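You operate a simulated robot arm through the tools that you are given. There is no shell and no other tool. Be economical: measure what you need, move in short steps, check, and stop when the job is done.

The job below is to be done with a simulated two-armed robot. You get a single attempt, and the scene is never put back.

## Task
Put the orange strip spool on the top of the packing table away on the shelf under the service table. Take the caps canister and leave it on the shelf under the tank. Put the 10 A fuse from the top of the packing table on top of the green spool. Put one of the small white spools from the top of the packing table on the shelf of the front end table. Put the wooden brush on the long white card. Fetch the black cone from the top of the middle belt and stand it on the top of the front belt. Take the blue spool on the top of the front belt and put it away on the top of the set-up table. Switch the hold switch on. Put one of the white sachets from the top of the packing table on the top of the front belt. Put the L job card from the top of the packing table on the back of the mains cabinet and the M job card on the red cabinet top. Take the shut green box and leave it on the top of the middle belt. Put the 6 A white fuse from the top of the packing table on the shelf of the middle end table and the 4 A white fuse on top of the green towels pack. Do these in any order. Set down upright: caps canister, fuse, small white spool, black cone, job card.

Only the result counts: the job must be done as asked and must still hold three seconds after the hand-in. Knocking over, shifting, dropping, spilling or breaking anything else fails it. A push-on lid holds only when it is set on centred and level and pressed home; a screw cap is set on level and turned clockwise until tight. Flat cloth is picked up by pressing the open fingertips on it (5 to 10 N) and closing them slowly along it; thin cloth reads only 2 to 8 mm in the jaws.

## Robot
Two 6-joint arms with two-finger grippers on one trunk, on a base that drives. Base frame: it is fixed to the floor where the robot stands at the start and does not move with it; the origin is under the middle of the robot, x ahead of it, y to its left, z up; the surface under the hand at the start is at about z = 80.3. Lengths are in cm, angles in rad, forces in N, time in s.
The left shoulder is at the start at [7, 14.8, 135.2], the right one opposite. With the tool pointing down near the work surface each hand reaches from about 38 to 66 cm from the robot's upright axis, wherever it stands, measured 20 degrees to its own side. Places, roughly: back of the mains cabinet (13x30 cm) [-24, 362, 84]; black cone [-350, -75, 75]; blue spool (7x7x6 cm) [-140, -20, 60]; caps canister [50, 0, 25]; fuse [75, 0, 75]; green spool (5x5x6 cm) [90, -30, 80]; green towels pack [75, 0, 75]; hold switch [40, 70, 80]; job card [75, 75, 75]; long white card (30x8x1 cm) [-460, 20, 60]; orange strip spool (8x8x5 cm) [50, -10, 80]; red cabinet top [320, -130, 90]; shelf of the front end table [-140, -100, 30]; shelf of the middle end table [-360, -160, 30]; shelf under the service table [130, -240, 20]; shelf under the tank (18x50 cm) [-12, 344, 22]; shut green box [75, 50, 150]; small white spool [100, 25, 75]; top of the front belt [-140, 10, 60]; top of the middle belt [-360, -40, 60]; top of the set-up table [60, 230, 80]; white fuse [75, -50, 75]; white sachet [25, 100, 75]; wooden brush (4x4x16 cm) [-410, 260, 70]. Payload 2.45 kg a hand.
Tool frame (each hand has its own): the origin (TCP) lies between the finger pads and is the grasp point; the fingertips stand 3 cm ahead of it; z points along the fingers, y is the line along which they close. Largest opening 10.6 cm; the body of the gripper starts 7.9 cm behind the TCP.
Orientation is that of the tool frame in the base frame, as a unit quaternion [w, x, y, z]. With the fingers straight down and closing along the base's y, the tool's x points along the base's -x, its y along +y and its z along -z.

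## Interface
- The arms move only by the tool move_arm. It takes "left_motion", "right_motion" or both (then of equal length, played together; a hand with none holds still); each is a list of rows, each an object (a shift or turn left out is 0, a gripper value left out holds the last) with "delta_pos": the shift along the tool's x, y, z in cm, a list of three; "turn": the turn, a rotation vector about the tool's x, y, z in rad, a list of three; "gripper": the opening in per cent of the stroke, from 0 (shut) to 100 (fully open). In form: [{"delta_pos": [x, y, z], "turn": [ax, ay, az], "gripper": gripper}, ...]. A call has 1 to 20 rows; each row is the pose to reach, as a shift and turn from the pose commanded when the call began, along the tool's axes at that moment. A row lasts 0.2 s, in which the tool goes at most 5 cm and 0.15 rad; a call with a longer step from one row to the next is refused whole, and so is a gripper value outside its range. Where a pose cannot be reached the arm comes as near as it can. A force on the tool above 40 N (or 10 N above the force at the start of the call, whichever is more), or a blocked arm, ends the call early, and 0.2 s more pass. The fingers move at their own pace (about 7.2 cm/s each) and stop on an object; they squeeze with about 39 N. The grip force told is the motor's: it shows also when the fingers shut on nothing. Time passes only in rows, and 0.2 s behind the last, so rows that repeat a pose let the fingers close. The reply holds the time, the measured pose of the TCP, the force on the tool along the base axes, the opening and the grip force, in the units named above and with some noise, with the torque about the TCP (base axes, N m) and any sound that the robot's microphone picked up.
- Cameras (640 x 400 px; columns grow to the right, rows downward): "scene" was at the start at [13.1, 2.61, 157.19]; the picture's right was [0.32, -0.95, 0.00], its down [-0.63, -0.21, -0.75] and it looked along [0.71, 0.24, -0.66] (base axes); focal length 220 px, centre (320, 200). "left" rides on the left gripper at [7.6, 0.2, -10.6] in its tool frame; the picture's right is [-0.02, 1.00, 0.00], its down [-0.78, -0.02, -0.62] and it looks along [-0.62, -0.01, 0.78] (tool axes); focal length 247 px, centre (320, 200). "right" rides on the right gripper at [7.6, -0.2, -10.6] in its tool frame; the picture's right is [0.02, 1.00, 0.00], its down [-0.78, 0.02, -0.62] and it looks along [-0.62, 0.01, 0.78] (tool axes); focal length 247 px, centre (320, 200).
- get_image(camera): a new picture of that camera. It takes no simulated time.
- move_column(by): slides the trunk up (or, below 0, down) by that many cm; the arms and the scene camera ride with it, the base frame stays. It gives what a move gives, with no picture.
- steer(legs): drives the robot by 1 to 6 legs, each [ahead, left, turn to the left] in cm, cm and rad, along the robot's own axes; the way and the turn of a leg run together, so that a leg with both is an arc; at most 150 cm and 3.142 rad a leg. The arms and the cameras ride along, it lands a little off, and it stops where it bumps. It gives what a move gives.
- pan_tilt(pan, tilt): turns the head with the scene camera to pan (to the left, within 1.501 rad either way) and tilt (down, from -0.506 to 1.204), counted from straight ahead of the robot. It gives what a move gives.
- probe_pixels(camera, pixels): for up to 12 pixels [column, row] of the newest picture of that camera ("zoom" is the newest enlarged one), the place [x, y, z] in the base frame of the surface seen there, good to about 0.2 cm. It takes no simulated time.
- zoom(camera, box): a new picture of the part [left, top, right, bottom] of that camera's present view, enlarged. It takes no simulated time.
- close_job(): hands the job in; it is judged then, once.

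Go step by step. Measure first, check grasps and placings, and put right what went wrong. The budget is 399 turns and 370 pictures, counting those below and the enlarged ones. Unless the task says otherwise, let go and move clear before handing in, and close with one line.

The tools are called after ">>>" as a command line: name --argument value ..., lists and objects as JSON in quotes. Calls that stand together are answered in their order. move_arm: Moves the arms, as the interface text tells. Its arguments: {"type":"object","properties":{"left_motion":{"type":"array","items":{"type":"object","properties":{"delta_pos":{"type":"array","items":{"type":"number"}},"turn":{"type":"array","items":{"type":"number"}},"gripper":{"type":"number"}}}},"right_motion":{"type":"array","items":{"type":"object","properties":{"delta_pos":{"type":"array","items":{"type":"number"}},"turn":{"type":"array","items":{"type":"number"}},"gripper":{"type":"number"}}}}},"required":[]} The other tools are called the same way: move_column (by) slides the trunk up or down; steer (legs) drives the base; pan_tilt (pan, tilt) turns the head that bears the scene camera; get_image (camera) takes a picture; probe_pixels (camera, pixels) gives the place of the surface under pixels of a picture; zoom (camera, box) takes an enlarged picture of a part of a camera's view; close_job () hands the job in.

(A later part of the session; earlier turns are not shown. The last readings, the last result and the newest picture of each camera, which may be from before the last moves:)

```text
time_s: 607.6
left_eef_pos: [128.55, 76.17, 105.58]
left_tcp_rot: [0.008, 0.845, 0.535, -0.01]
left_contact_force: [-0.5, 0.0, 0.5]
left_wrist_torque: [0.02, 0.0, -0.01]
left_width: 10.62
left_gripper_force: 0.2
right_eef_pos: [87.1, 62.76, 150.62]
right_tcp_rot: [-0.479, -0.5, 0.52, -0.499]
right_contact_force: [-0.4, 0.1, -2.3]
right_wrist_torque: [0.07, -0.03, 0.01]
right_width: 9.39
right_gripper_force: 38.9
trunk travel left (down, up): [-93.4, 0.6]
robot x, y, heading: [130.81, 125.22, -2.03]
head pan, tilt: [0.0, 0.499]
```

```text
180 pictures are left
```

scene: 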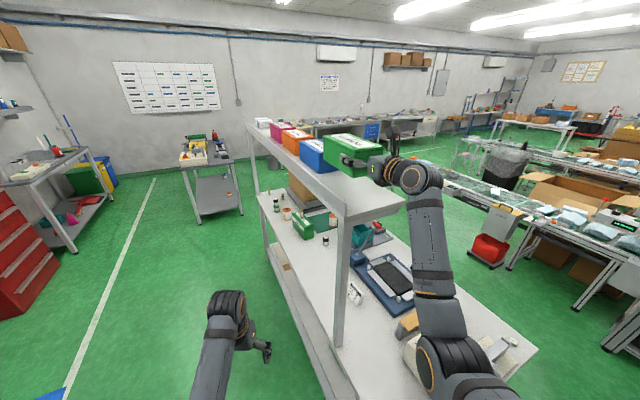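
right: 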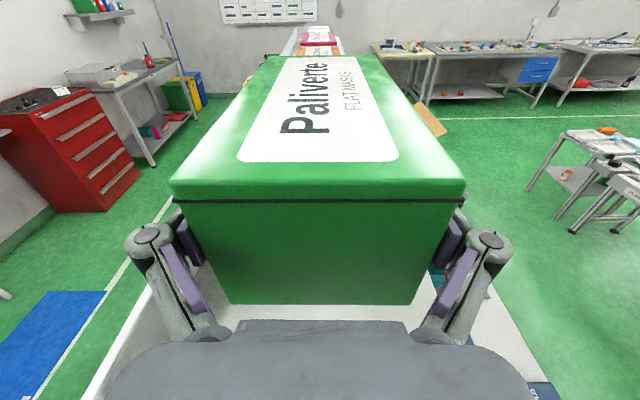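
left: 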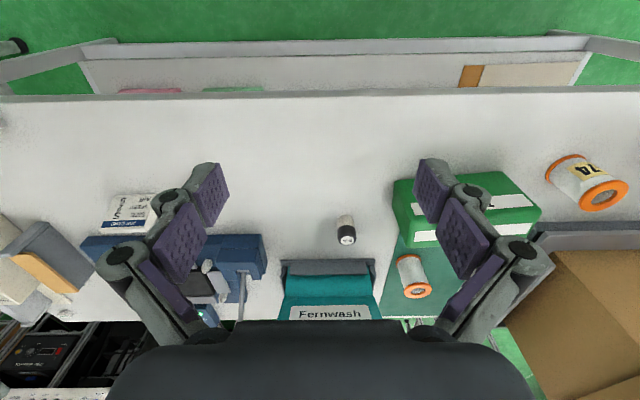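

The box is lifted off securely. I pull it out northward, move east and south, turn, and go to the table's south end to fetch the 6 A white fuse with the left hand.

>>> steer --legs '[[-23.3, -11.5, 0], [-19.8, 40.4, 0], [95.7, 57, 0], [0, 0, 1.6], [0, 0, 1.6]]'

>>> get_image --camera "right"

```text
time_s: 624.8
left_eef_pos: [184.62, 90.16, 105.68]
left_tcp_rot: [0.011, -0.56, 0.828, 0.009]
left_contact_force: [0.4, 0.7, 0.1]
left_wrist_torque: [0.03, 0.03, -0.02]
left_width: 10.62
left_gripper_force: 0.0
right_eef_pos: [225.27, 105.94, 150.79]
right_tcp_rot: [-0.513, 0.506, 0.515, 0.465]
right_contact_force: [0.3, -0.2, -1.6]
right_wrist_torque: [-0.11, 0.0, 0.01]
right_width: 9.33
right_gripper_force: 38.5
trunk travel left (down, up): [-93.4, 0.6]
robot x, y, heading: [185.72, 40.59, 1.173]
head pan, tilt: [0.0, 0.499]
```

```text
179 pictures are left
```

right: 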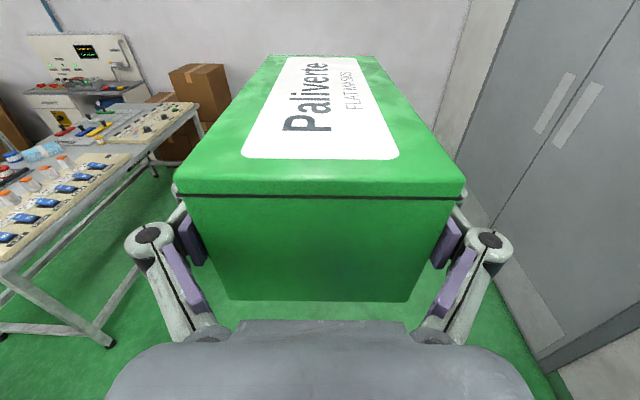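

The box is steady. On to the south end of the packing table.

>>> steer --legs '[[-70.4, -29.9, 0], [-70.4, -29.9, 0], [-30, 75, 0]]'

>>> pan_tilt --pan 0.3 --tilt 0.6

>>> get_image --camera "scene"

>>> get_image --camera "left"

```text
time_s: 636.6
left_eef_pos: [105.23, -62.52, 105.67]
left_tcp_rot: [0.009, -0.562, 0.827, 0.011]
left_contact_force: [-0.1, 0.3, 0.1]
left_wrist_torque: [-0.01, 0.03, 0.01]
left_width: 10.58
left_gripper_force: 0.2
right_eef_pos: [145.79, -46.46, 150.66]
right_tcp_rot: [-0.515, 0.504, 0.516, 0.463]
right_contact_force: [-0.2, 0.5, -2.5]
right_wrist_torque: [-0.14, -0.02, 0.0]
right_width: 9.31
right_gripper_force: 38.3
trunk travel left (down, up): [-93.4, 0.6]
robot x, y, heading: [106.35, -112.17, 1.18]
head pan, tilt: [0.0, 0.499]
```

```text
time_s: 637.5
left_eef_pos: [105.23, -62.63, 105.71]
left_tcp_rot: [0.01, -0.562, 0.827, 0.008]
left_contact_force: [0.1, 0.7, 0.2]
left_wrist_torque: [-0.02, 0.0, 0.01]
left_width: 10.6
left_gripper_force: 0.1
right_eef_pos: [145.69, -46.43, 150.59]
right_tcp_rot: [-0.515, 0.504, 0.517, 0.462]
right_contact_force: [0.7, -0.2, -1.7]
right_wrist_torque: [-0.11, -0.03, 0.03]
right_width: 9.33
right_gripper_force: 38.6
trunk travel left (down, up): [-93.4, 0.6]
robot x, y, heading: [106.36, -111.84, 1.18]
head pan, tilt: [0.3, 0.6]
```

```text
178 pictures are left
```

scene: 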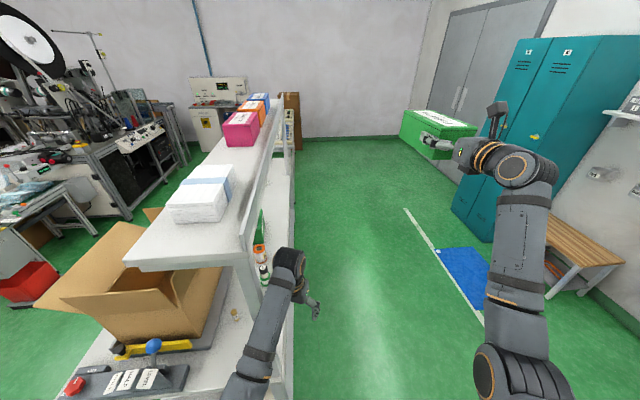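

```text
177 pictures are left
```

left: 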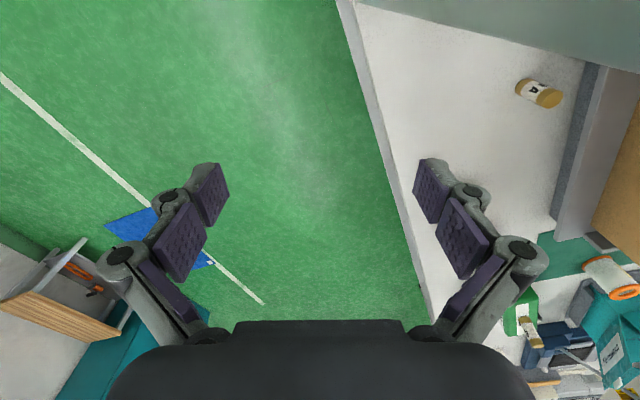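

The left hand is east of the post, so I back south, shift west, and then come in on the fuse's side.

>>> steer --legs '[[-20.3, -8.4, 0], [-6.4, 15.6, 0]]'

>>> get_image --camera "left"

```text
time_s: 638.5
left_eef_pos: [104.89, -68.25, 105.52]
left_tcp_rot: [0.021, -0.555, 0.832, 0.02]
left_contact_force: [-0.2, 0.0, -0.3]
left_wrist_torque: [-0.05, -0.01, -0.02]
left_width: 10.59
left_gripper_force: 0.0
right_eef_pos: [145.33, -52.9, 150.42]
right_tcp_rot: [-0.513, 0.505, 0.519, 0.462]
right_contact_force: [0.9, 0.5, -2.8]
right_wrist_torque: [-0.1, -0.02, -0.03]
right_width: 9.3
right_gripper_force: 38.9
trunk travel left (down, up): [-93.4, 0.6]
robot x, y, heading: [106.25, -119.33, 1.181]
head pan, tilt: [0.3, 0.6]
stopped in leg 1: the force on the tool passed its limit at 157 N (the readings are from after the stop); the commanded pose is now the measured one
```

```text
176 pictures are left
```

left: 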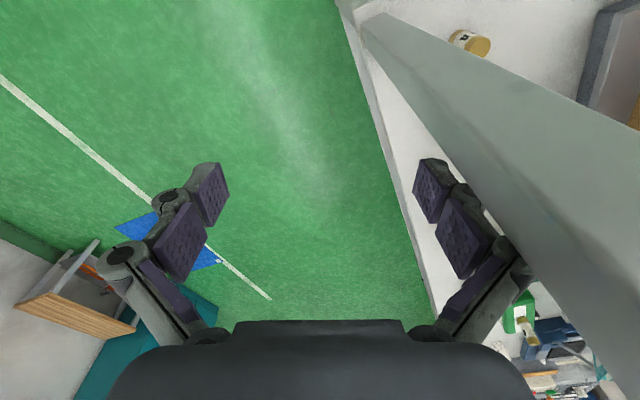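

The left linkage touched the post. I move east first, then south.

>>> steer --legs '[[3.8, -9.25, 0], [-23, -9.5, 0]]'

>>> get_image --camera "scene"

>>> get_image --camera "left"

```text
time_s: 641.3
left_eef_pos: [114.77, -93.22, 106.1]
left_tcp_rot: [0.024, -0.556, 0.831, 0.025]
left_contact_force: [-0.3, -0.8, 0.4]
left_wrist_torque: [0.04, -0.02, 0.01]
left_width: 10.58
left_gripper_force: 0.0
right_eef_pos: [155.22, -78.23, 150.99]
right_tcp_rot: [-0.516, 0.502, 0.517, 0.463]
right_contact_force: [1.0, -0.9, -1.3]
right_wrist_torque: [-0.16, -0.03, 0.04]
right_width: 9.29
right_gripper_force: 38.2
trunk travel left (down, up): [-93.4, 0.6]
robot x, y, heading: [115.97, -142.95, 1.189]
head pan, tilt: [0.3, 0.6]
stopped in leg 2: the robot was blocked; the commanded pose is now the measured one
```

```text
175 pictures are left
```

scene: 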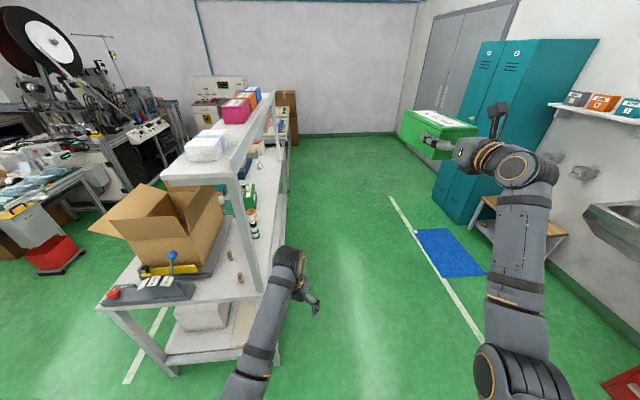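

```text
174 pictures are left
```

left: 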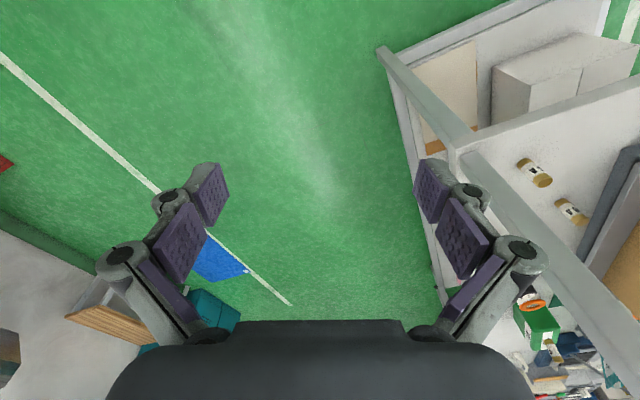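

I check the fuse positions, then shift west.

>>> probe_pixels --camera "left" --pixels '[[541, 179], [530, 170], [575, 217], [536, 310]]'

>>> steer --legs '[[-8.5, 24.9, 0]]'

>>> get_image --camera "left"

```text
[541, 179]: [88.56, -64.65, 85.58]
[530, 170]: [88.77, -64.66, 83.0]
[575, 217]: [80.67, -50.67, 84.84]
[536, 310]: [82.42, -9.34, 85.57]
```

```text
time_s: 643.1
left_eef_pos: [88.66, -91.48, 105.8]
left_tcp_rot: [0.021, -0.555, 0.831, 0.023]
left_contact_force: [0.0, 0.3, -0.3]
left_wrist_torque: [0.0, 0.03, -0.02]
left_width: 10.61
left_gripper_force: 0.1
right_eef_pos: [129.29, -76.02, 150.71]
right_tcp_rot: [-0.516, 0.503, 0.518, 0.462]
right_contact_force: [0.6, 0.1, -2.3]
right_wrist_torque: [-0.07, -0.04, 0.06]
right_width: 9.32
right_gripper_force: 39.5
trunk travel left (down, up): [-93.4, 0.6]
robot x, y, heading: [89.82, -141.71, 1.184]
head pan, tilt: [0.3, 0.6]
```

```text
173 pictures are left
```

left: 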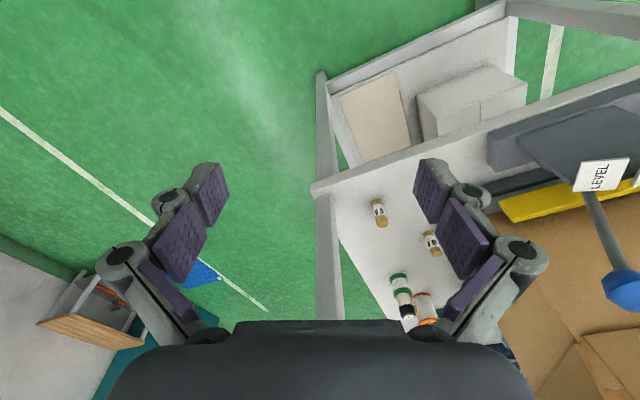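

The fuses read ~1.4 cm further south than before; I check whether the table itself was shoved.

>>> pan_tilt --pan 0.3 --tilt 0.7

>>> get_image --camera "scene"

```text
time_s: 643.8
left_eef_pos: [88.63, -91.39, 105.72]
left_tcp_rot: [0.022, -0.556, 0.831, 0.023]
left_contact_force: [0.5, 0.5, 0.4]
left_wrist_torque: [0.02, 0.0, -0.01]
left_width: 10.59
left_gripper_force: 0.1
right_eef_pos: [128.86, -76.07, 150.73]
right_tcp_rot: [-0.516, 0.502, 0.519, 0.462]
right_contact_force: [0.6, -0.4, -2.4]
right_wrist_torque: [-0.12, -0.03, -0.03]
right_width: 9.32
right_gripper_force: 38.6
trunk travel left (down, up): [-93.4, 0.6]
robot x, y, heading: [90.06, -141.78, 1.184]
head pan, tilt: [0.3, 0.7]
```

```text
172 pictures are left
```

scene: 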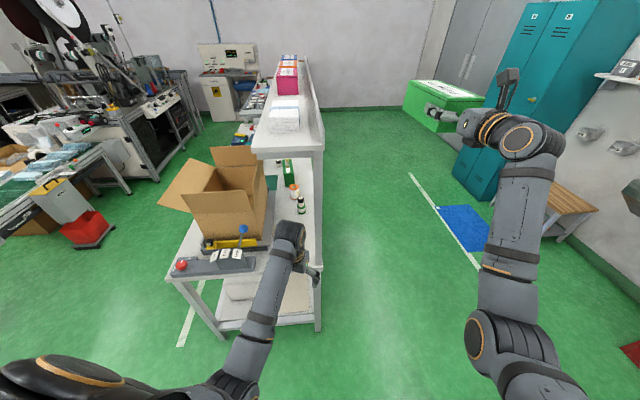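

>>> zoom --camera "scene" --box '[160, 130, 340, 345]'

>>> probe_pixels --camera "scene" --pixels '[[171, 281], [170, 278], [318, 220], [301, 203], [295, 188], [318, 155], [240, 245], [250, 150], [290, 165], [225, 340], [318, 325], [183, 262]]'

```text
1.86 times, centred on (250, 238) of scene
```

zoom: 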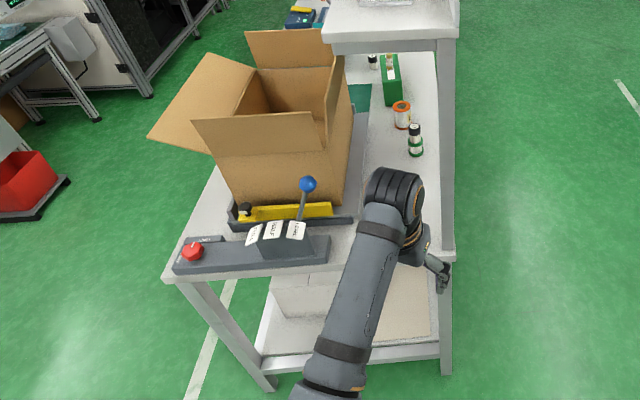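

```text
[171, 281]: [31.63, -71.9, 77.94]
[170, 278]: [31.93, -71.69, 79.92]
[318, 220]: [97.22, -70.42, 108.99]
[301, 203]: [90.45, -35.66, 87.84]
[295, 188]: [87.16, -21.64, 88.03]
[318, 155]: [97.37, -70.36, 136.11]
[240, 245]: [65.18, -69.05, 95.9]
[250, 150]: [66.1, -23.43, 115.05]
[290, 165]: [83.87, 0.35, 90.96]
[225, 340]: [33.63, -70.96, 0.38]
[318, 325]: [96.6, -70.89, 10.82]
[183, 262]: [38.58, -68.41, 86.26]
```

Differences fit viewing the south faces; the table has not noticeably moved and all stand upright. I narrow the left gripper and drive north over the fuse.

>>> move_arm --left_motion '[{"gripper": 38}, {"gripper": 38}, {"gripper": 38}, {"gripper": 38}]'

>>> steer --legs '[[20.4, 8.3, 0]]'

>>> get_image --camera "left"

>>> get_image --camera "scene"

```text
time_s: 644.8
left_eef_pos: [88.39, -91.3, 105.68]
left_tcp_rot: [0.022, -0.555, 0.831, 0.023]
left_contact_force: [-0.7, 0.4, 0.5]
left_wrist_torque: [-0.01, 0.02, -0.02]
left_width: 4.02
left_gripper_force: 0.0
right_eef_pos: [128.92, -76.1, 150.7]
right_tcp_rot: [-0.515, 0.503, 0.518, 0.462]
right_contact_force: [0.2, -0.3, -0.3]
right_wrist_torque: [-0.16, 0.0, -0.01]
right_width: 9.35
right_gripper_force: 39.2
trunk travel left (down, up): [-93.4, 0.6]
robot x, y, heading: [89.65, -141.7, 1.182]
head pan, tilt: [0.3, 0.7]
```

```text
time_s: 646.5
left_eef_pos: [88.68, -69.28, 106.05]
left_tcp_rot: [0.023, -0.555, 0.831, 0.024]
left_contact_force: [0.1, -0.8, 0.9]
left_wrist_torque: [-0.01, 0.0, 0.0]
left_width: 4.02
left_gripper_force: 0.0
right_eef_pos: [129.04, -54.37, 150.95]
right_tcp_rot: [-0.515, 0.503, 0.517, 0.463]
right_contact_force: [-0.3, 0.0, -2.1]
right_wrist_torque: [-0.1, 0.0, 0.03]
right_width: 9.31
right_gripper_force: 39.4
trunk travel left (down, up): [-93.4, 0.6]
robot x, y, heading: [89.96, -119.73, 1.184]
head pan, tilt: [0.3, 0.7]
```

```text
170 pictures are left
```

left: 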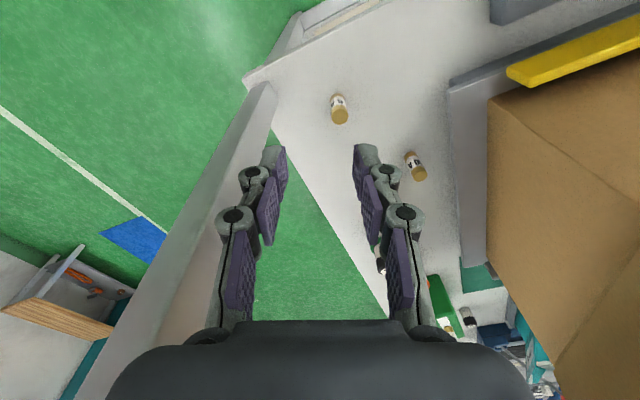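

```text
169 pictures are left
```

scene: 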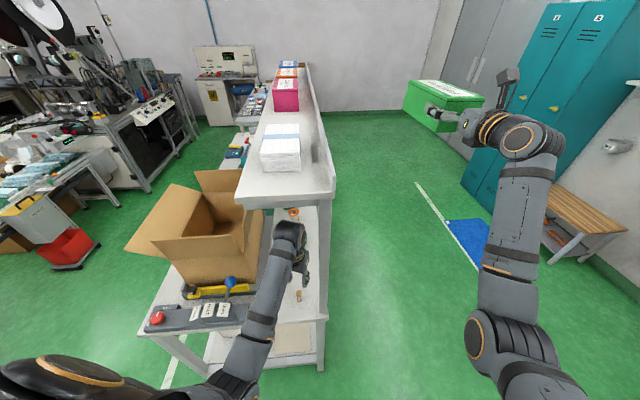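

>>> probe_pixels --camera "left" --pixels '[[340, 115], [333, 115], [347, 115], [338, 103], [415, 172]]'

>>> zoom --camera "left" --box '[310, 80, 380, 140]'

```text
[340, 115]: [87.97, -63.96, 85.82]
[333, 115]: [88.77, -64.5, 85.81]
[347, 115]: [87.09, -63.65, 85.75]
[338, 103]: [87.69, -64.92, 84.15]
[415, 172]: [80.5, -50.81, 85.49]
```

```text
6.67 times, centred on (345, 110) of left
```

zoom: 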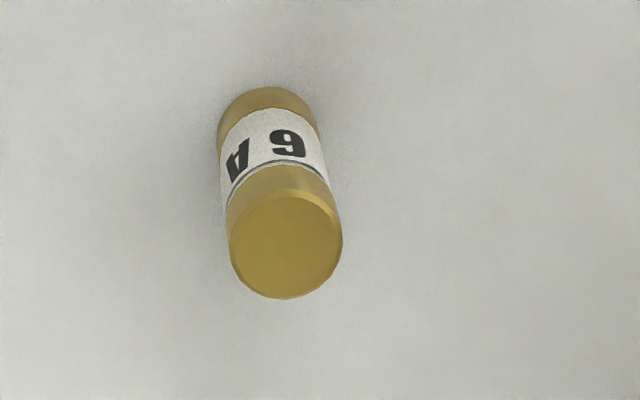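

I check for a table shift against other known items: the black 6 A fuse and 4 A pack.

>>> zoom --camera "left" --box '[360, 220, 560, 380]'

```text
2.50 times, centred on (460, 300) of left
```

zoom: 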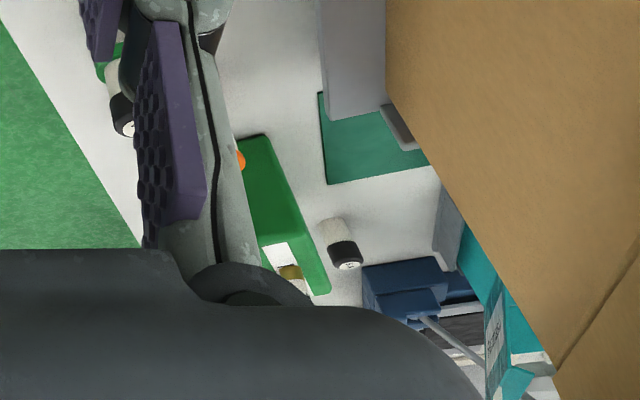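

>>> probe_pixels --camera "zoom" --pixels '[[347, 266], [324, 182], [320, 95], [325, 290], [292, 272], [250, 137]]'

```text
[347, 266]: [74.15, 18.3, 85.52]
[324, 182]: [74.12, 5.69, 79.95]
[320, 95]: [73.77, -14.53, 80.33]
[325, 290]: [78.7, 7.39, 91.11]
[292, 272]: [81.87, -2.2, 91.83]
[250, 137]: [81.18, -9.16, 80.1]
```

The black fuse reads exactly as before, so the table has not moved. I level the left hand and move over the 6 A at (87.95,-63.8).

>>> steer --legs '[[4.8, 2.75, 0]]'

>>> move_arm --left_motion '[{"turn": [0, 0.065, 0]}, {"turn": [0, 0.065, 0]}]'

>>> move_column --by -12

>>> get_image --camera "left"

>>> get_image --camera "scene"

```text
time_s: 647.5
left_eef_pos: [88.01, -64.5, 106.25]
left_tcp_rot: [0.024, -0.555, 0.831, 0.025]
left_contact_force: [-0.5, -0.9, 0.5]
left_wrist_torque: [0.07, 0.01, 0.0]
left_width: 4.01
left_gripper_force: 0.1
right_eef_pos: [128.35, -49.63, 151.27]
right_tcp_rot: [0.517, -0.501, -0.516, -0.465]
right_contact_force: [0.8, -1.8, -1.5]
right_wrist_torque: [-0.11, 0.02, -0.02]
right_width: 9.31
right_gripper_force: 38.6
trunk travel left (down, up): [-93.4, 0.6]
robot x, y, heading: [89.16, -114.35, 1.183]
head pan, tilt: [0.3, 0.7]
```

```text
time_s: 648.1
left_eef_pos: [87.95, -64.13, 105.99]
left_tcp_rot: [-0.005, -0.555, 0.832, 0.006]
left_contact_force: [0.4, -0.5, 1.8]
left_wrist_torque: [0.07, 0.0, 0.02]
left_width: 4.02
left_gripper_force: 0.1
right_eef_pos: [128.39, -49.13, 150.84]
right_tcp_rot: [-0.515, 0.503, 0.517, 0.464]
right_contact_force: [0.3, -1.1, -1.1]
right_wrist_torque: [-0.08, -0.01, -0.01]
right_width: 9.31
right_gripper_force: 39.0
trunk travel left (down, up): [-93.4, 0.6]
robot x, y, heading: [89.16, -114.12, 1.186]
head pan, tilt: [0.3, 0.7]
```

```text
time_s: 649.6
left_eef_pos: [87.87, -63.88, 93.81]
left_tcp_rot: [-0.005, -0.556, 0.831, 0.005]
left_contact_force: [0.3, 0.8, -0.3]
left_wrist_torque: [0.01, 0.0, -0.01]
left_width: 4.05
left_gripper_force: 0.1
right_eef_pos: [128.27, -48.61, 138.77]
right_tcp_rot: [-0.514, 0.502, 0.518, 0.464]
right_contact_force: [-0.2, -0.1, -1.7]
right_wrist_torque: [-0.09, 0.0, 0.02]
right_width: 9.32
right_gripper_force: 39.0
trunk travel left (down, up): [-81.4, 12.6]
robot x, y, heading: [89.27, -114.3, 1.18]
head pan, tilt: [0.3, 0.7]
```

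```text
166 pictures are left
```

left: 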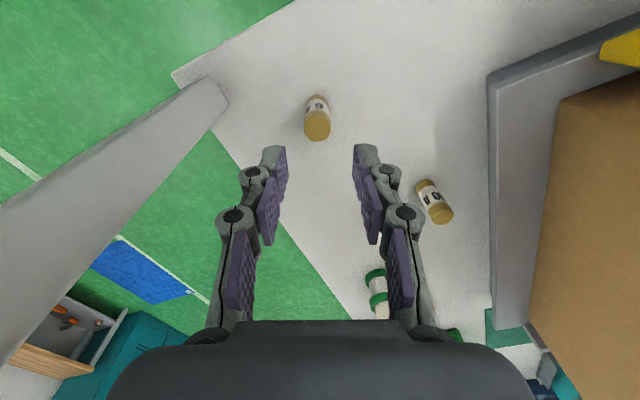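

```text
165 pictures are left
```

scene: 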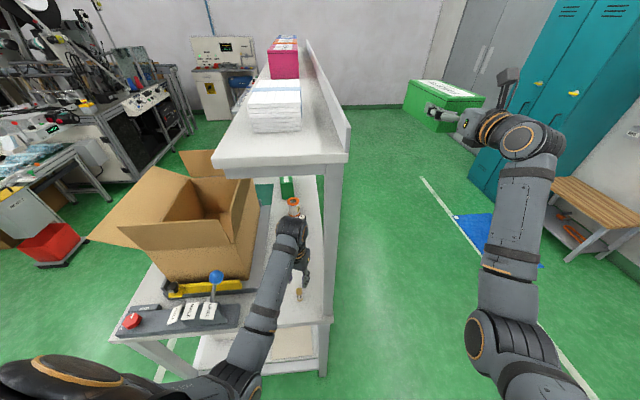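

>>> probe_pixels --camera "left" --pixels '[[317, 128], [306, 126], [329, 126], [317, 137]]'

>>> move_arm --left_motion '[{"delta_pos": [0, -0.3, 2]}, {"delta_pos": [0, -0.3, 4.5]}]'

>>> get_image --camera "left"

```text
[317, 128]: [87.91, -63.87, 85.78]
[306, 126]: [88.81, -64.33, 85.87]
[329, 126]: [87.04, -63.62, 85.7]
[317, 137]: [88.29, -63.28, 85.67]
```

```text
time_s: 650.2
left_eef_pos: [88.15, -63.98, 89.21]
left_tcp_rot: [-0.005, -0.556, 0.831, 0.005]
left_contact_force: [-0.2, 0.0, 0.0]
left_wrist_torque: [0.03, -0.02, 0.02]
left_width: 4.05
left_gripper_force: 0.0
right_eef_pos: [128.27, -48.55, 138.72]
right_tcp_rot: [-0.515, 0.502, 0.518, 0.462]
right_contact_force: [-0.1, 0.4, -2.8]
right_wrist_torque: [-0.07, -0.01, 0.01]
right_width: 9.31
right_gripper_force: 39.0
trunk travel left (down, up): [-81.4, 12.6]
robot x, y, heading: [88.85, -114.23, 1.181]
head pan, tilt: [0.3, 0.7]
```

```text
164 pictures are left
```

left: 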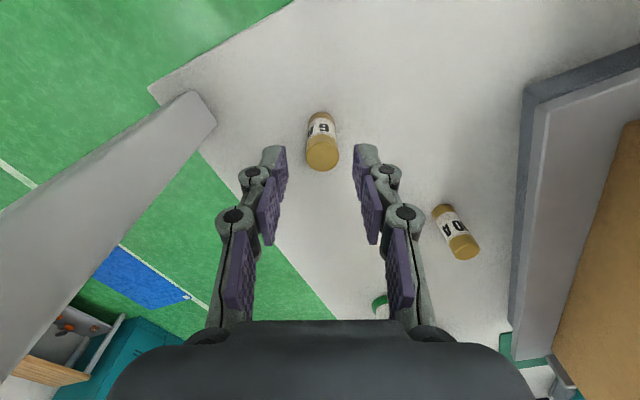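

Centred. I descend 5 and grip.

>>> move_arm --left_motion '[{"delta_pos": [0, 0, 2.5]}, {"delta_pos": [0, 0, 5]}, {"delta_pos": [0, 0, 5], "gripper": 22}, {"delta_pos": [0, 0, 5], "gripper": 8}, {"delta_pos": [0, 0, 5], "gripper": 8}]'

>>> get_image --camera "left"

```text
time_s: 651.4
left_eef_pos: [88.05, -63.86, 84.2]
left_tcp_rot: [-0.005, -0.555, 0.832, 0.003]
left_contact_force: [1.1, -0.4, -0.2]
left_wrist_torque: [0.03, 0.01, -0.04]
left_width: 2.0
left_gripper_force: 39.2
right_eef_pos: [128.3, -48.54, 138.76]
right_tcp_rot: [-0.515, 0.502, 0.518, 0.463]
right_contact_force: [-0.4, -0.1, -2.4]
right_wrist_torque: [-0.13, -0.02, -0.03]
right_width: 9.31
right_gripper_force: 39.4
trunk travel left (down, up): [-81.4, 12.6]
robot x, y, heading: [89.35, -114.07, 1.182]
head pan, tilt: [0.3, 0.7]
```

```text
163 pictures are left
```

left: 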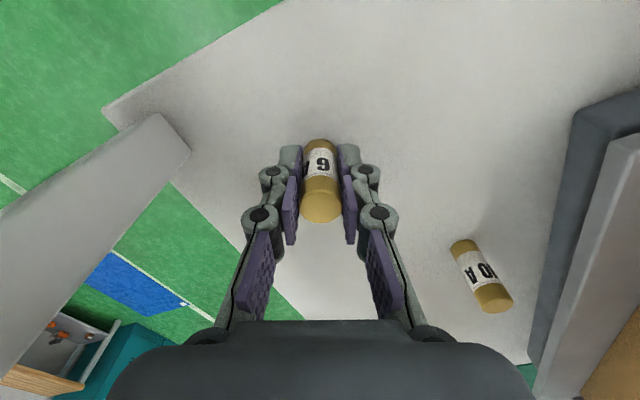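

The 6 A is gripped. I lift, raise the column, drive south-west clear of the shelf, then turn to face west.

>>> move_arm --left_motion '[{"delta_pos": [0, 0, -4]}, {"delta_pos": [0, 0, -8]}, {"delta_pos": [0, 0, -11]}]'

>>> move_column --by 12

>>> steer --legs '[[-77.5, -11, 0], [0, 0, 1.96]]'

>>> pan_tilt --pan 0.0 --tilt 0.4

>>> get_image --camera "scene"

```text
time_s: 652.2
left_eef_pos: [88.22, -63.77, 95.06]
left_tcp_rot: [-0.004, -0.555, 0.832, 0.004]
left_contact_force: [0.0, -0.9, -0.1]
left_wrist_torque: [0.01, -0.02, 0.01]
left_width: 2.02
left_gripper_force: 39.1
left hand out of reach, approached as far as the arm can: row 3
right_eef_pos: [128.31, -48.61, 138.7]
right_tcp_rot: [-0.514, 0.503, 0.517, 0.464]
right_contact_force: [0.8, 0.4, -2.2]
right_wrist_torque: [-0.08, 0.02, 0.0]
right_width: 9.32
right_gripper_force: 39.1
trunk travel left (down, up): [-81.4, 12.6]
robot x, y, heading: [89.14, -114.17, 1.186]
head pan, tilt: [0.3, 0.7]
```

```text
time_s: 653.7
left_eef_pos: [88.32, -63.91, 107.02]
left_tcp_rot: [-0.004, -0.555, 0.832, 0.006]
left_contact_force: [-0.2, -0.1, -0.9]
left_wrist_torque: [0.02, 0.01, 0.01]
left_width: 2.02
left_gripper_force: 39.2
right_eef_pos: [128.35, -48.59, 150.74]
right_tcp_rot: [-0.516, 0.502, 0.519, 0.462]
right_contact_force: [-0.1, 0.0, -1.6]
right_wrist_torque: [-0.09, 0.0, 0.03]
right_width: 9.31
right_gripper_force: 39.2
trunk travel left (down, up): [-93.4, 0.6]
robot x, y, heading: [89.37, -114.25, 1.188]
head pan, tilt: [0.3, 0.7]
```

```text
time_s: 662.6
left_eef_pos: [23.99, -210.35, 107.08]
left_tcp_rot: [0.007, 1.0, 0.0, 0.0]
left_contact_force: [0.5, 0.1, -0.6]
left_wrist_torque: [0.03, -0.02, -0.05]
left_width: 2.01
left_gripper_force: 39.0
right_eef_pos: [-5.43, -179.35, 150.92]
right_tcp_rot: [-0.671, -0.152, 0.705, -0.171]
right_contact_force: [-0.3, -0.5, -2.9]
right_wrist_torque: [0.05, -0.11, 0.03]
right_width: 9.29
right_gripper_force: 39.2
trunk travel left (down, up): [-93.4, 0.6]
robot x, y, heading: [70.24, -190.34, -3.138]
head pan, tilt: [0.3, 0.7]
```

```text
time_s: 663.4
left_eef_pos: [24.03, -210.52, 106.94]
left_tcp_rot: [0.006, 1.0, 0.0, 0.0]
left_contact_force: [-1.0, -0.4, -0.4]
left_wrist_torque: [-0.05, 0.03, 0.0]
left_width: 2.0
left_gripper_force: 39.3
right_eef_pos: [-5.52, -179.41, 150.79]
right_tcp_rot: [-0.671, -0.152, 0.705, -0.171]
right_contact_force: [0.2, 0.1, -2.5]
right_wrist_torque: [0.03, -0.1, 0.0]
right_width: 9.3
right_gripper_force: 39.0
trunk travel left (down, up): [-93.4, 0.6]
robot x, y, heading: [70.1, -190.22, -3.133]
head pan, tilt: [0.0, 0.4]
```

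```text
162 pictures are left
```

scene: 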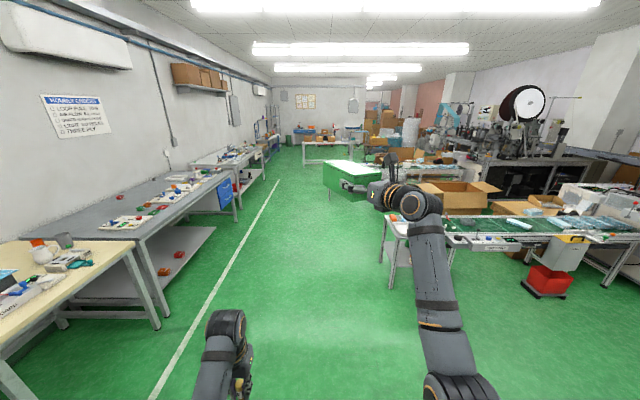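

The aisle is clear. I drive 280 cm west and look at the middle line.

>>> steer --legs '[[140, 0, 0], [140, 0, 0]]'

>>> pan_tilt --pan -0.5 --tilt 0.5

>>> get_image --camera "scene"

```text
time_s: 677.0
left_eef_pos: [-256.08, -213.94, 106.94]
left_tcp_rot: [0.006, 1.0, 0.004, 0.0]
left_contact_force: [-0.3, -0.4, -0.1]
left_wrist_torque: [0.01, 0.03, -0.01]
left_width: 2.03
left_gripper_force: 38.5
right_eef_pos: [-285.85, -182.98, 150.81]
right_tcp_rot: [-0.671, -0.154, 0.704, -0.173]
right_contact_force: [-0.1, -0.1, -1.8]
right_wrist_torque: [0.04, -0.1, 0.03]
right_width: 9.29
right_gripper_force: 39.3
trunk travel left (down, up): [-93.4, 0.6]
robot x, y, heading: [-210.1, -193.69, -3.134]
head pan, tilt: [0.0, 0.4]
```

```text
time_s: 677.9
left_eef_pos: [-256.26, -213.94, 106.93]
left_tcp_rot: [0.006, 1.0, 0.004, 0.0]
left_contact_force: [0.0, -0.1, 0.1]
left_wrist_torque: [-0.01, 0.02, 0.01]
left_width: 1.99
left_gripper_force: 39.2
right_eef_pos: [-286.0, -183.08, 150.75]
right_tcp_rot: [-0.67, -0.154, 0.705, -0.174]
right_contact_force: [0.6, 0.6, -1.7]
right_wrist_torque: [0.03, -0.13, -0.01]
right_width: 9.32
right_gripper_force: 39.3
trunk travel left (down, up): [-93.4, 0.6]
robot x, y, heading: [-210.3, -193.76, -3.131]
head pan, tilt: [-0.499, 0.499]
```

```text
161 pictures are left
```

scene: 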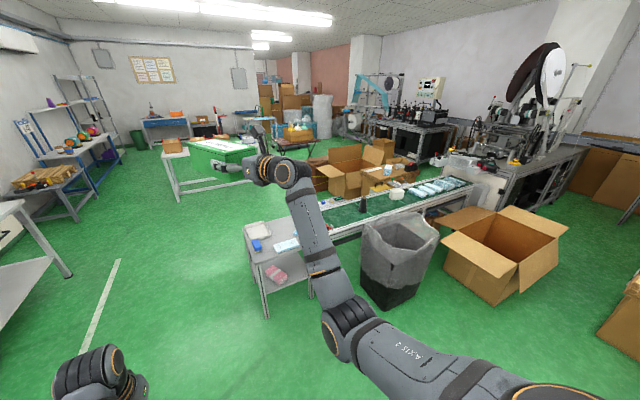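

>>> zoom --camera "scene" --box '[230, 160, 510, 320]'

>>> probe_pixels --camera "scene" --pixels '[[246, 225], [266, 318], [265, 280], [290, 215], [363, 203], [363, 212], [345, 215], [395, 194], [430, 190], [335, 235], [400, 235], [308, 285]]'

```text
2.29 times, centred on (370, 240) of scene
```

zoom: 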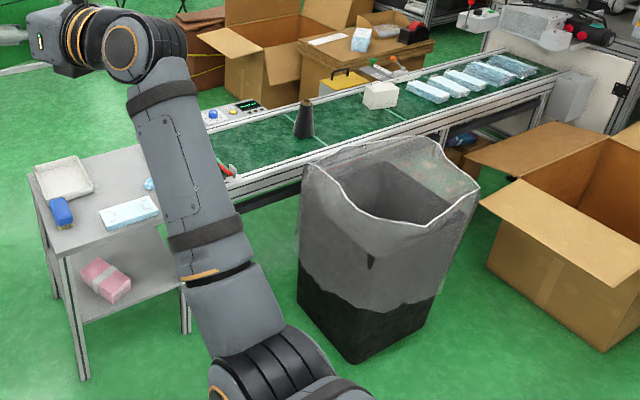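

```text
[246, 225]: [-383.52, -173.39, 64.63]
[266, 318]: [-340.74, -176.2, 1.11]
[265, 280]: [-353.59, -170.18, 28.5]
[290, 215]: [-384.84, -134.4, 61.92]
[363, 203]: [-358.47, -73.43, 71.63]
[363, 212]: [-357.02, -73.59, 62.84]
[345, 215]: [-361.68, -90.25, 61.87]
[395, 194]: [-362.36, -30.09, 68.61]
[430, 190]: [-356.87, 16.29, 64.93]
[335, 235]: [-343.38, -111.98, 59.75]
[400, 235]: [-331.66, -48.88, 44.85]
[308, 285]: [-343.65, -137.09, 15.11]
```

I probe the belt's rails, the bin, and the pack on the shelf.

>>> probe_pixels --camera "zoom" --pixels '[[265, 190], [262, 182], [268, 172], [255, 165], [240, 140], [250, 128], [300, 170], [480, 190], [370, 360], [300, 290], [105, 280], [370, 150]]'

>>> zoom --camera "scene" --box '[310, 180, 410, 250]'

```text
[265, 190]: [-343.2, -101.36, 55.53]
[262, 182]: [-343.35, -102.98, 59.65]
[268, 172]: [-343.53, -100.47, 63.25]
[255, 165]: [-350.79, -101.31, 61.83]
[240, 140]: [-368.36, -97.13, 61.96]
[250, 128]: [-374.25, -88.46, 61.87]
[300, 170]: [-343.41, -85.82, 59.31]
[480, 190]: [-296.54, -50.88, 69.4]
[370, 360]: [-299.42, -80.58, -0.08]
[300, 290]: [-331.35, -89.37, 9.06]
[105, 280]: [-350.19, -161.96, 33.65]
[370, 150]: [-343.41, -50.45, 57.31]
```

```text
5.71 times, centred on (360, 215) of scene
```

zoom: 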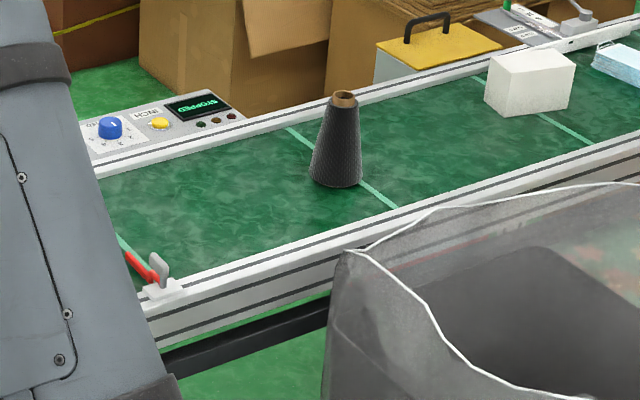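

>>> probe_pixels --camera "zoom" --pixels '[[260, 262], [260, 270], [260, 280], [320, 245], [345, 95], [335, 185], [200, 165], [180, 150], [165, 285], [155, 262], [340, 165], [360, 165]]'

```text
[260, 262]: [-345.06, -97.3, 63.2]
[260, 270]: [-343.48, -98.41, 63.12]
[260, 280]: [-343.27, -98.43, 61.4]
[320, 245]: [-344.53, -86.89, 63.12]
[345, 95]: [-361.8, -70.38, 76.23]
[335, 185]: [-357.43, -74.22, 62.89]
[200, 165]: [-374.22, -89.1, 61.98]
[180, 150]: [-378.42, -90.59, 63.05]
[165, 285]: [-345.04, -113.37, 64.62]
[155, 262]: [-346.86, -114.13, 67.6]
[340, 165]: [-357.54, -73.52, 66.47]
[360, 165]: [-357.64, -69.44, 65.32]
```

Rails are only z 63.2, x -345…-343.3; a red lever sits at (-346,-113.5), the cone at (-358,-72). I straighten the right hand's yaw and line up at y≈-101 to set the box on the belt.

>>> move_arm --right_motion '[{"turn": [-0.14, 0, 0]}, {"turn": [-0.28, 0, 0]}, {"turn": [-0.42, 0, 0]}, {"turn": [-0.45, 0, 0]}]'

>>> steer --legs '[[22, -81.5, -0.007]]'

>>> pan_tilt --pan 0.0 --tilt 0.6

>>> get_image --camera "scene"

>>> get_image --camera "right"

```text
time_s: 679.1
left_eef_pos: [-256.46, -213.86, 106.96]
left_tcp_rot: [0.007, 1.0, 0.003, 0.0]
left_contact_force: [0.0, -0.2, -0.9]
left_wrist_torque: [-0.01, -0.03, 0.0]
left_width: 2.01
left_gripper_force: 39.4
right_eef_pos: [-281.85, -180.48, 150.67]
right_tcp_rot: [-0.698, -0.017, 0.715, 0.031]
right_contact_force: [-0.8, -0.1, -1.6]
right_wrist_torque: [0.0, -0.08, 0.0]
right_width: 9.31
right_gripper_force: 39.4
right hand out of reach, approached as far as the arm can: row 3, 4
trunk travel left (down, up): [-93.4, 0.6]
robot x, y, heading: [-210.29, -193.52, -3.13]
head pan, tilt: [-0.499, 0.499]
stopped in row 4 (right hand): the arm was blocked; the commanded pose is now the measured one
```

```text
time_s: 683.6
left_eef_pos: [-279.17, -131.76, 106.92]
left_tcp_rot: [0.006, 1.0, 0.001, 0.0]
left_contact_force: [-0.4, -0.1, -0.8]
left_wrist_torque: [0.0, 0.02, -0.04]
left_width: 2.01
left_gripper_force: 38.3
right_eef_pos: [-304.18, -98.33, 150.73]
right_tcp_rot: [-0.698, -0.017, 0.715, 0.032]
right_contact_force: [1.0, 0.3, -2.1]
right_wrist_torque: [0.02, -0.09, -0.01]
right_width: 9.35
right_gripper_force: 38.5
trunk travel left (down, up): [-93.4, 0.6]
robot x, y, heading: [-233.25, -111.38, -3.136]
head pan, tilt: [-0.499, 0.499]
```

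```text
time_s: 684.5
left_eef_pos: [-279.11, -131.76, 107.07]
left_tcp_rot: [0.007, 1.0, 0.001, 0.0]
left_contact_force: [-0.1, 0.1, -0.5]
left_wrist_torque: [-0.01, -0.02, -0.03]
left_width: 2.01
left_gripper_force: 39.1
right_eef_pos: [-304.2, -98.12, 150.77]
right_tcp_rot: [-0.698, -0.015, 0.715, 0.032]
right_contact_force: [0.1, 0.1, -1.4]
right_wrist_torque: [0.0, -0.12, -0.04]
right_width: 9.32
right_gripper_force: 39.7
trunk travel left (down, up): [-93.4, 0.6]
robot x, y, heading: [-233.08, -111.41, -3.131]
head pan, tilt: [0.0, 0.6]
```

```text
158 pictures are left
```

scene: 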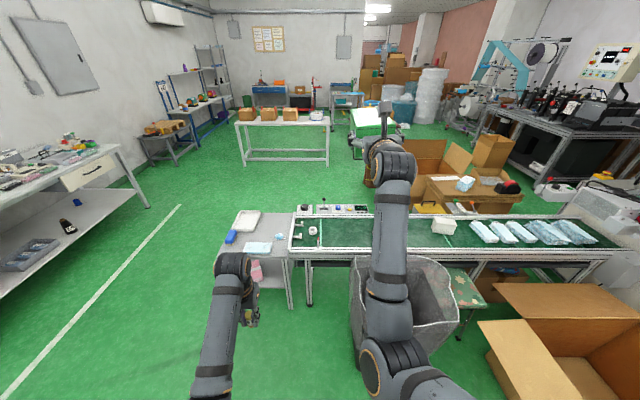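

```text
157 pictures are left
```

right: 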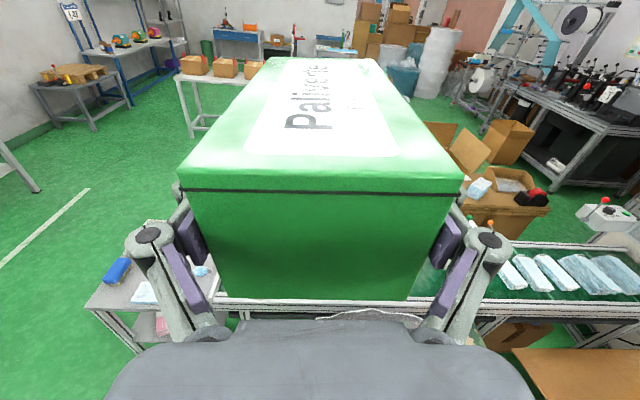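

I trim the roll, lower the column by 74 and shift 3 cm away from the bin.

>>> move_arm --right_motion '[{"turn": [0, 0, 0.066]}, {"turn": [0, 0, 0.066]}]'

>>> move_column --by -40

>>> move_column --by -34

>>> steer --legs '[[18, 3, 0]]'

>>> pan_tilt --pan -0.1 --tilt 0.4

>>> get_image --camera "scene"

>>> get_image --camera "right"

```text
time_s: 685.3
left_eef_pos: [-279.13, -131.72, 106.92]
left_tcp_rot: [0.006, 1.0, 0.001, 0.001]
left_contact_force: [0.2, -1.0, -0.7]
left_wrist_torque: [-0.03, -0.02, 0.02]
left_width: 2.02
left_gripper_force: 38.7
right_eef_pos: [-302.36, -96.08, 151.5]
right_tcp_rot: [0.708, -0.001, -0.704, -0.052]
right_contact_force: [0.7, 0.6, -1.7]
right_wrist_torque: [-0.02, -0.09, -0.02]
right_width: 9.3
right_gripper_force: 38.9
right hand out of reach, approached as far as the arm can: row 1, 2
trunk travel left (down, up): [-93.4, 0.6]
robot x, y, heading: [-232.92, -111.4, -3.132]
head pan, tilt: [0.0, 0.6]
stopped in row 2 (right hand): the arm was blocked; the commanded pose is now the measured one
```

```text
time_s: 689.2
left_eef_pos: [-279.12, -131.64, 67.07]
left_tcp_rot: [0.006, 1.0, 0.002, -0.001]
left_contact_force: [-1.4, 0.2, -0.4]
left_wrist_torque: [-0.01, 0.01, -0.02]
left_width: 2.0
left_gripper_force: 38.9
right_eef_pos: [-302.29, -95.92, 111.42]
right_tcp_rot: [0.708, -0.001, -0.705, -0.05]
right_contact_force: [-0.3, -0.2, -3.0]
right_wrist_torque: [0.0, -0.11, 0.01]
right_width: 9.32
right_gripper_force: 39.1
trunk travel left (down, up): [-53.4, 40.6]
robot x, y, heading: [-232.5, -111.7, -3.13]
head pan, tilt: [0.0, 0.6]
```

```text
time_s: 692.5
left_eef_pos: [-278.99, -131.65, 33.03]
left_tcp_rot: [0.006, 1.0, 0.001, 0.0]
left_contact_force: [-0.9, 0.1, -0.2]
left_wrist_torque: [-0.03, 0.0, 0.01]
left_width: 2.02
left_gripper_force: 39.0
right_eef_pos: [-302.2, -95.92, 77.41]
right_tcp_rot: [0.708, -0.001, -0.705, -0.051]
right_contact_force: [-0.1, 0.6, -2.2]
right_wrist_torque: [-0.02, -0.12, 0.0]
right_width: 9.31
right_gripper_force: 39.0
trunk travel left (down, up): [-19.4, 74.6]
robot x, y, heading: [-232.94, -111.92, -3.131]
head pan, tilt: [0.0, 0.6]
```

```text
time_s: 694.0
left_eef_pos: [-296.83, -134.85, 32.94]
left_tcp_rot: [0.007, 1.0, 0.001, 0.0]
left_contact_force: [0.2, -0.9, -1.1]
left_wrist_torque: [0.0, -0.02, 0.0]
left_width: 2.01
left_gripper_force: 39.6
right_eef_pos: [-320.28, -99.15, 77.39]
right_tcp_rot: [0.708, 0.0, -0.705, -0.051]
right_contact_force: [-0.2, 0.1, -2.8]
right_wrist_torque: [-0.04, -0.11, -0.02]
right_width: 9.34
right_gripper_force: 38.7
trunk travel left (down, up): [-19.4, 74.6]
robot x, y, heading: [-250.95, -114.59, -3.14]
head pan, tilt: [0.0, 0.6]
```

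```text
time_s: 694.7
left_eef_pos: [-296.87, -134.85, 33.01]
left_tcp_rot: [0.006, 1.0, 0.001, -0.001]
left_contact_force: [0.9, -0.4, 0.3]
left_wrist_torque: [0.02, 0.03, -0.01]
left_width: 2.02
left_gripper_force: 39.0
right_eef_pos: [-320.23, -99.0, 77.42]
right_tcp_rot: [0.708, -0.001, -0.705, -0.052]
right_contact_force: [-0.6, 0.0, -2.1]
right_wrist_torque: [0.0, -0.12, -0.01]
right_width: 9.32
right_gripper_force: 38.9
trunk travel left (down, up): [-19.4, 74.6]
robot x, y, heading: [-250.92, -114.56, -3.139]
head pan, tilt: [-0.099, 0.4]
```

```text
156 pictures are left
```

scene: 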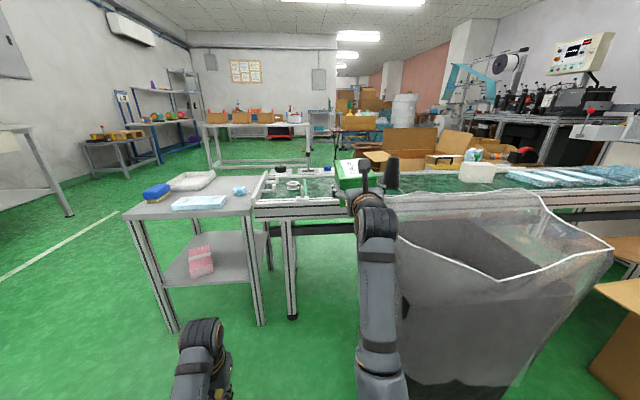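

```text
155 pictures are left
```

right: 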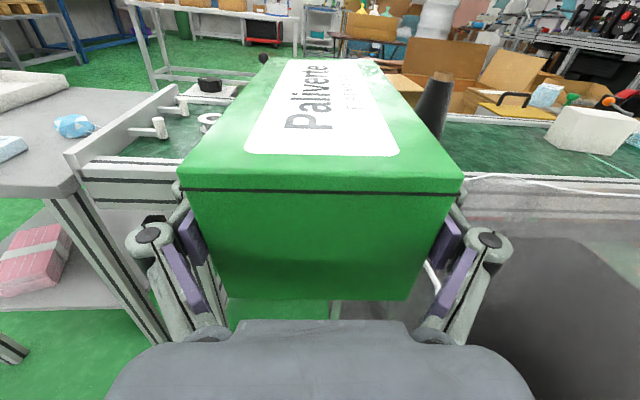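

I probe the bag's nearest edge versus my forearm before advancing.

>>> probe_pixels --camera "scene" --pixels '[[402, 228], [402, 260], [408, 320], [520, 195], [605, 248], [375, 215], [380, 300], [392, 220], [380, 370], [440, 390]]'

```text
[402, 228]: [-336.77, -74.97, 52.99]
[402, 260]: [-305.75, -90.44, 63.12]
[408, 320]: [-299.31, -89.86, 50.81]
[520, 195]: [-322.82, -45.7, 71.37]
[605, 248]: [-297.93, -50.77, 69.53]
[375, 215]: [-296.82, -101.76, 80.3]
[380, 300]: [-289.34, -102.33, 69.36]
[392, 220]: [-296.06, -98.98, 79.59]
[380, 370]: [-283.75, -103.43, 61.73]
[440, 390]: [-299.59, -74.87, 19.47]
```

There are 6–8 cm of clearance. I extend the arm 5 cm and drive 29 cm to bring the box over the belt.

>>> move_arm --right_motion '[{"delta_pos": [0, 0, 2.5]}, {"delta_pos": [0, 0, 5]}]'

>>> steer --legs '[[29, 0.5, 0]]'

>>> get_image --camera "right"

>>> get_image --camera "scene"

```text
time_s: 695.3
left_eef_pos: [-296.83, -134.94, 32.94]
left_tcp_rot: [0.007, 1.0, 0.001, 0.001]
left_contact_force: [-0.1, -0.3, 0.0]
left_wrist_torque: [-0.02, -0.03, -0.04]
left_width: 2.02
left_gripper_force: 38.8
right_eef_pos: [-320.72, -99.41, 77.28]
right_tcp_rot: [0.708, 0.002, -0.704, -0.056]
right_contact_force: [-0.4, -0.3, -2.6]
right_wrist_torque: [0.01, -0.06, -0.01]
right_width: 9.31
right_gripper_force: 39.1
right hand out of reach, approached as far as the arm can: row 1, 2
trunk travel left (down, up): [-19.4, 74.6]
robot x, y, heading: [-250.68, -114.74, -3.134]
head pan, tilt: [-0.099, 0.4]
```

```text
time_s: 697.3
left_eef_pos: [-325.78, -135.48, 33.02]
left_tcp_rot: [0.007, 1.0, 0.0, 0.0]
left_contact_force: [-1.1, 0.5, -0.9]
left_wrist_torque: [0.01, 0.02, -0.01]
left_width: 2.03
left_gripper_force: 38.7
right_eef_pos: [-349.87, -100.03, 77.27]
right_tcp_rot: [0.708, 0.002, -0.705, -0.056]
right_contact_force: [-0.5, 0.0, -1.7]
right_wrist_torque: [-0.03, -0.13, 0.0]
right_width: 9.33
right_gripper_force: 38.5
trunk travel left (down, up): [-19.4, 74.6]
robot x, y, heading: [-279.46, -115.4, -3.141]
head pan, tilt: [-0.099, 0.4]
```

```text
154 pictures are left
```

right: 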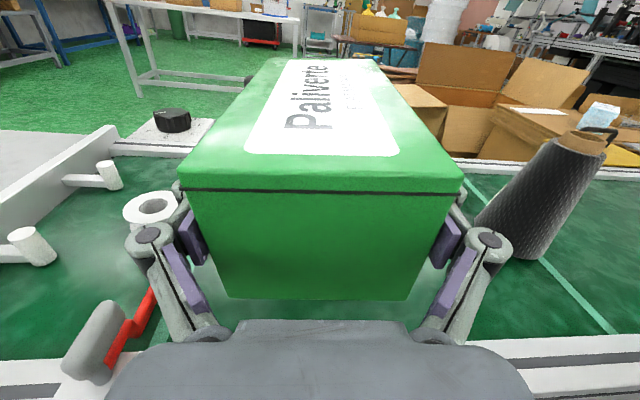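

```text
153 pictures are left
```

scene: 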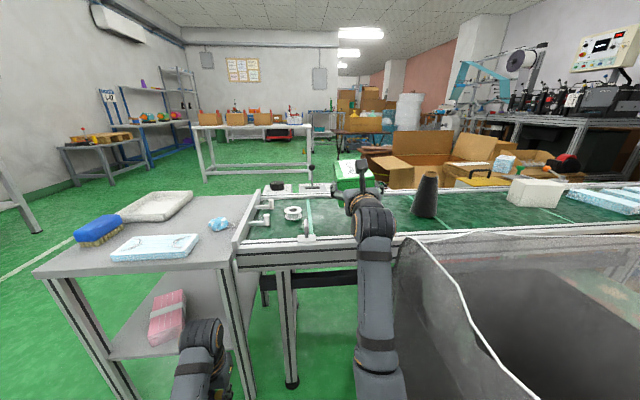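

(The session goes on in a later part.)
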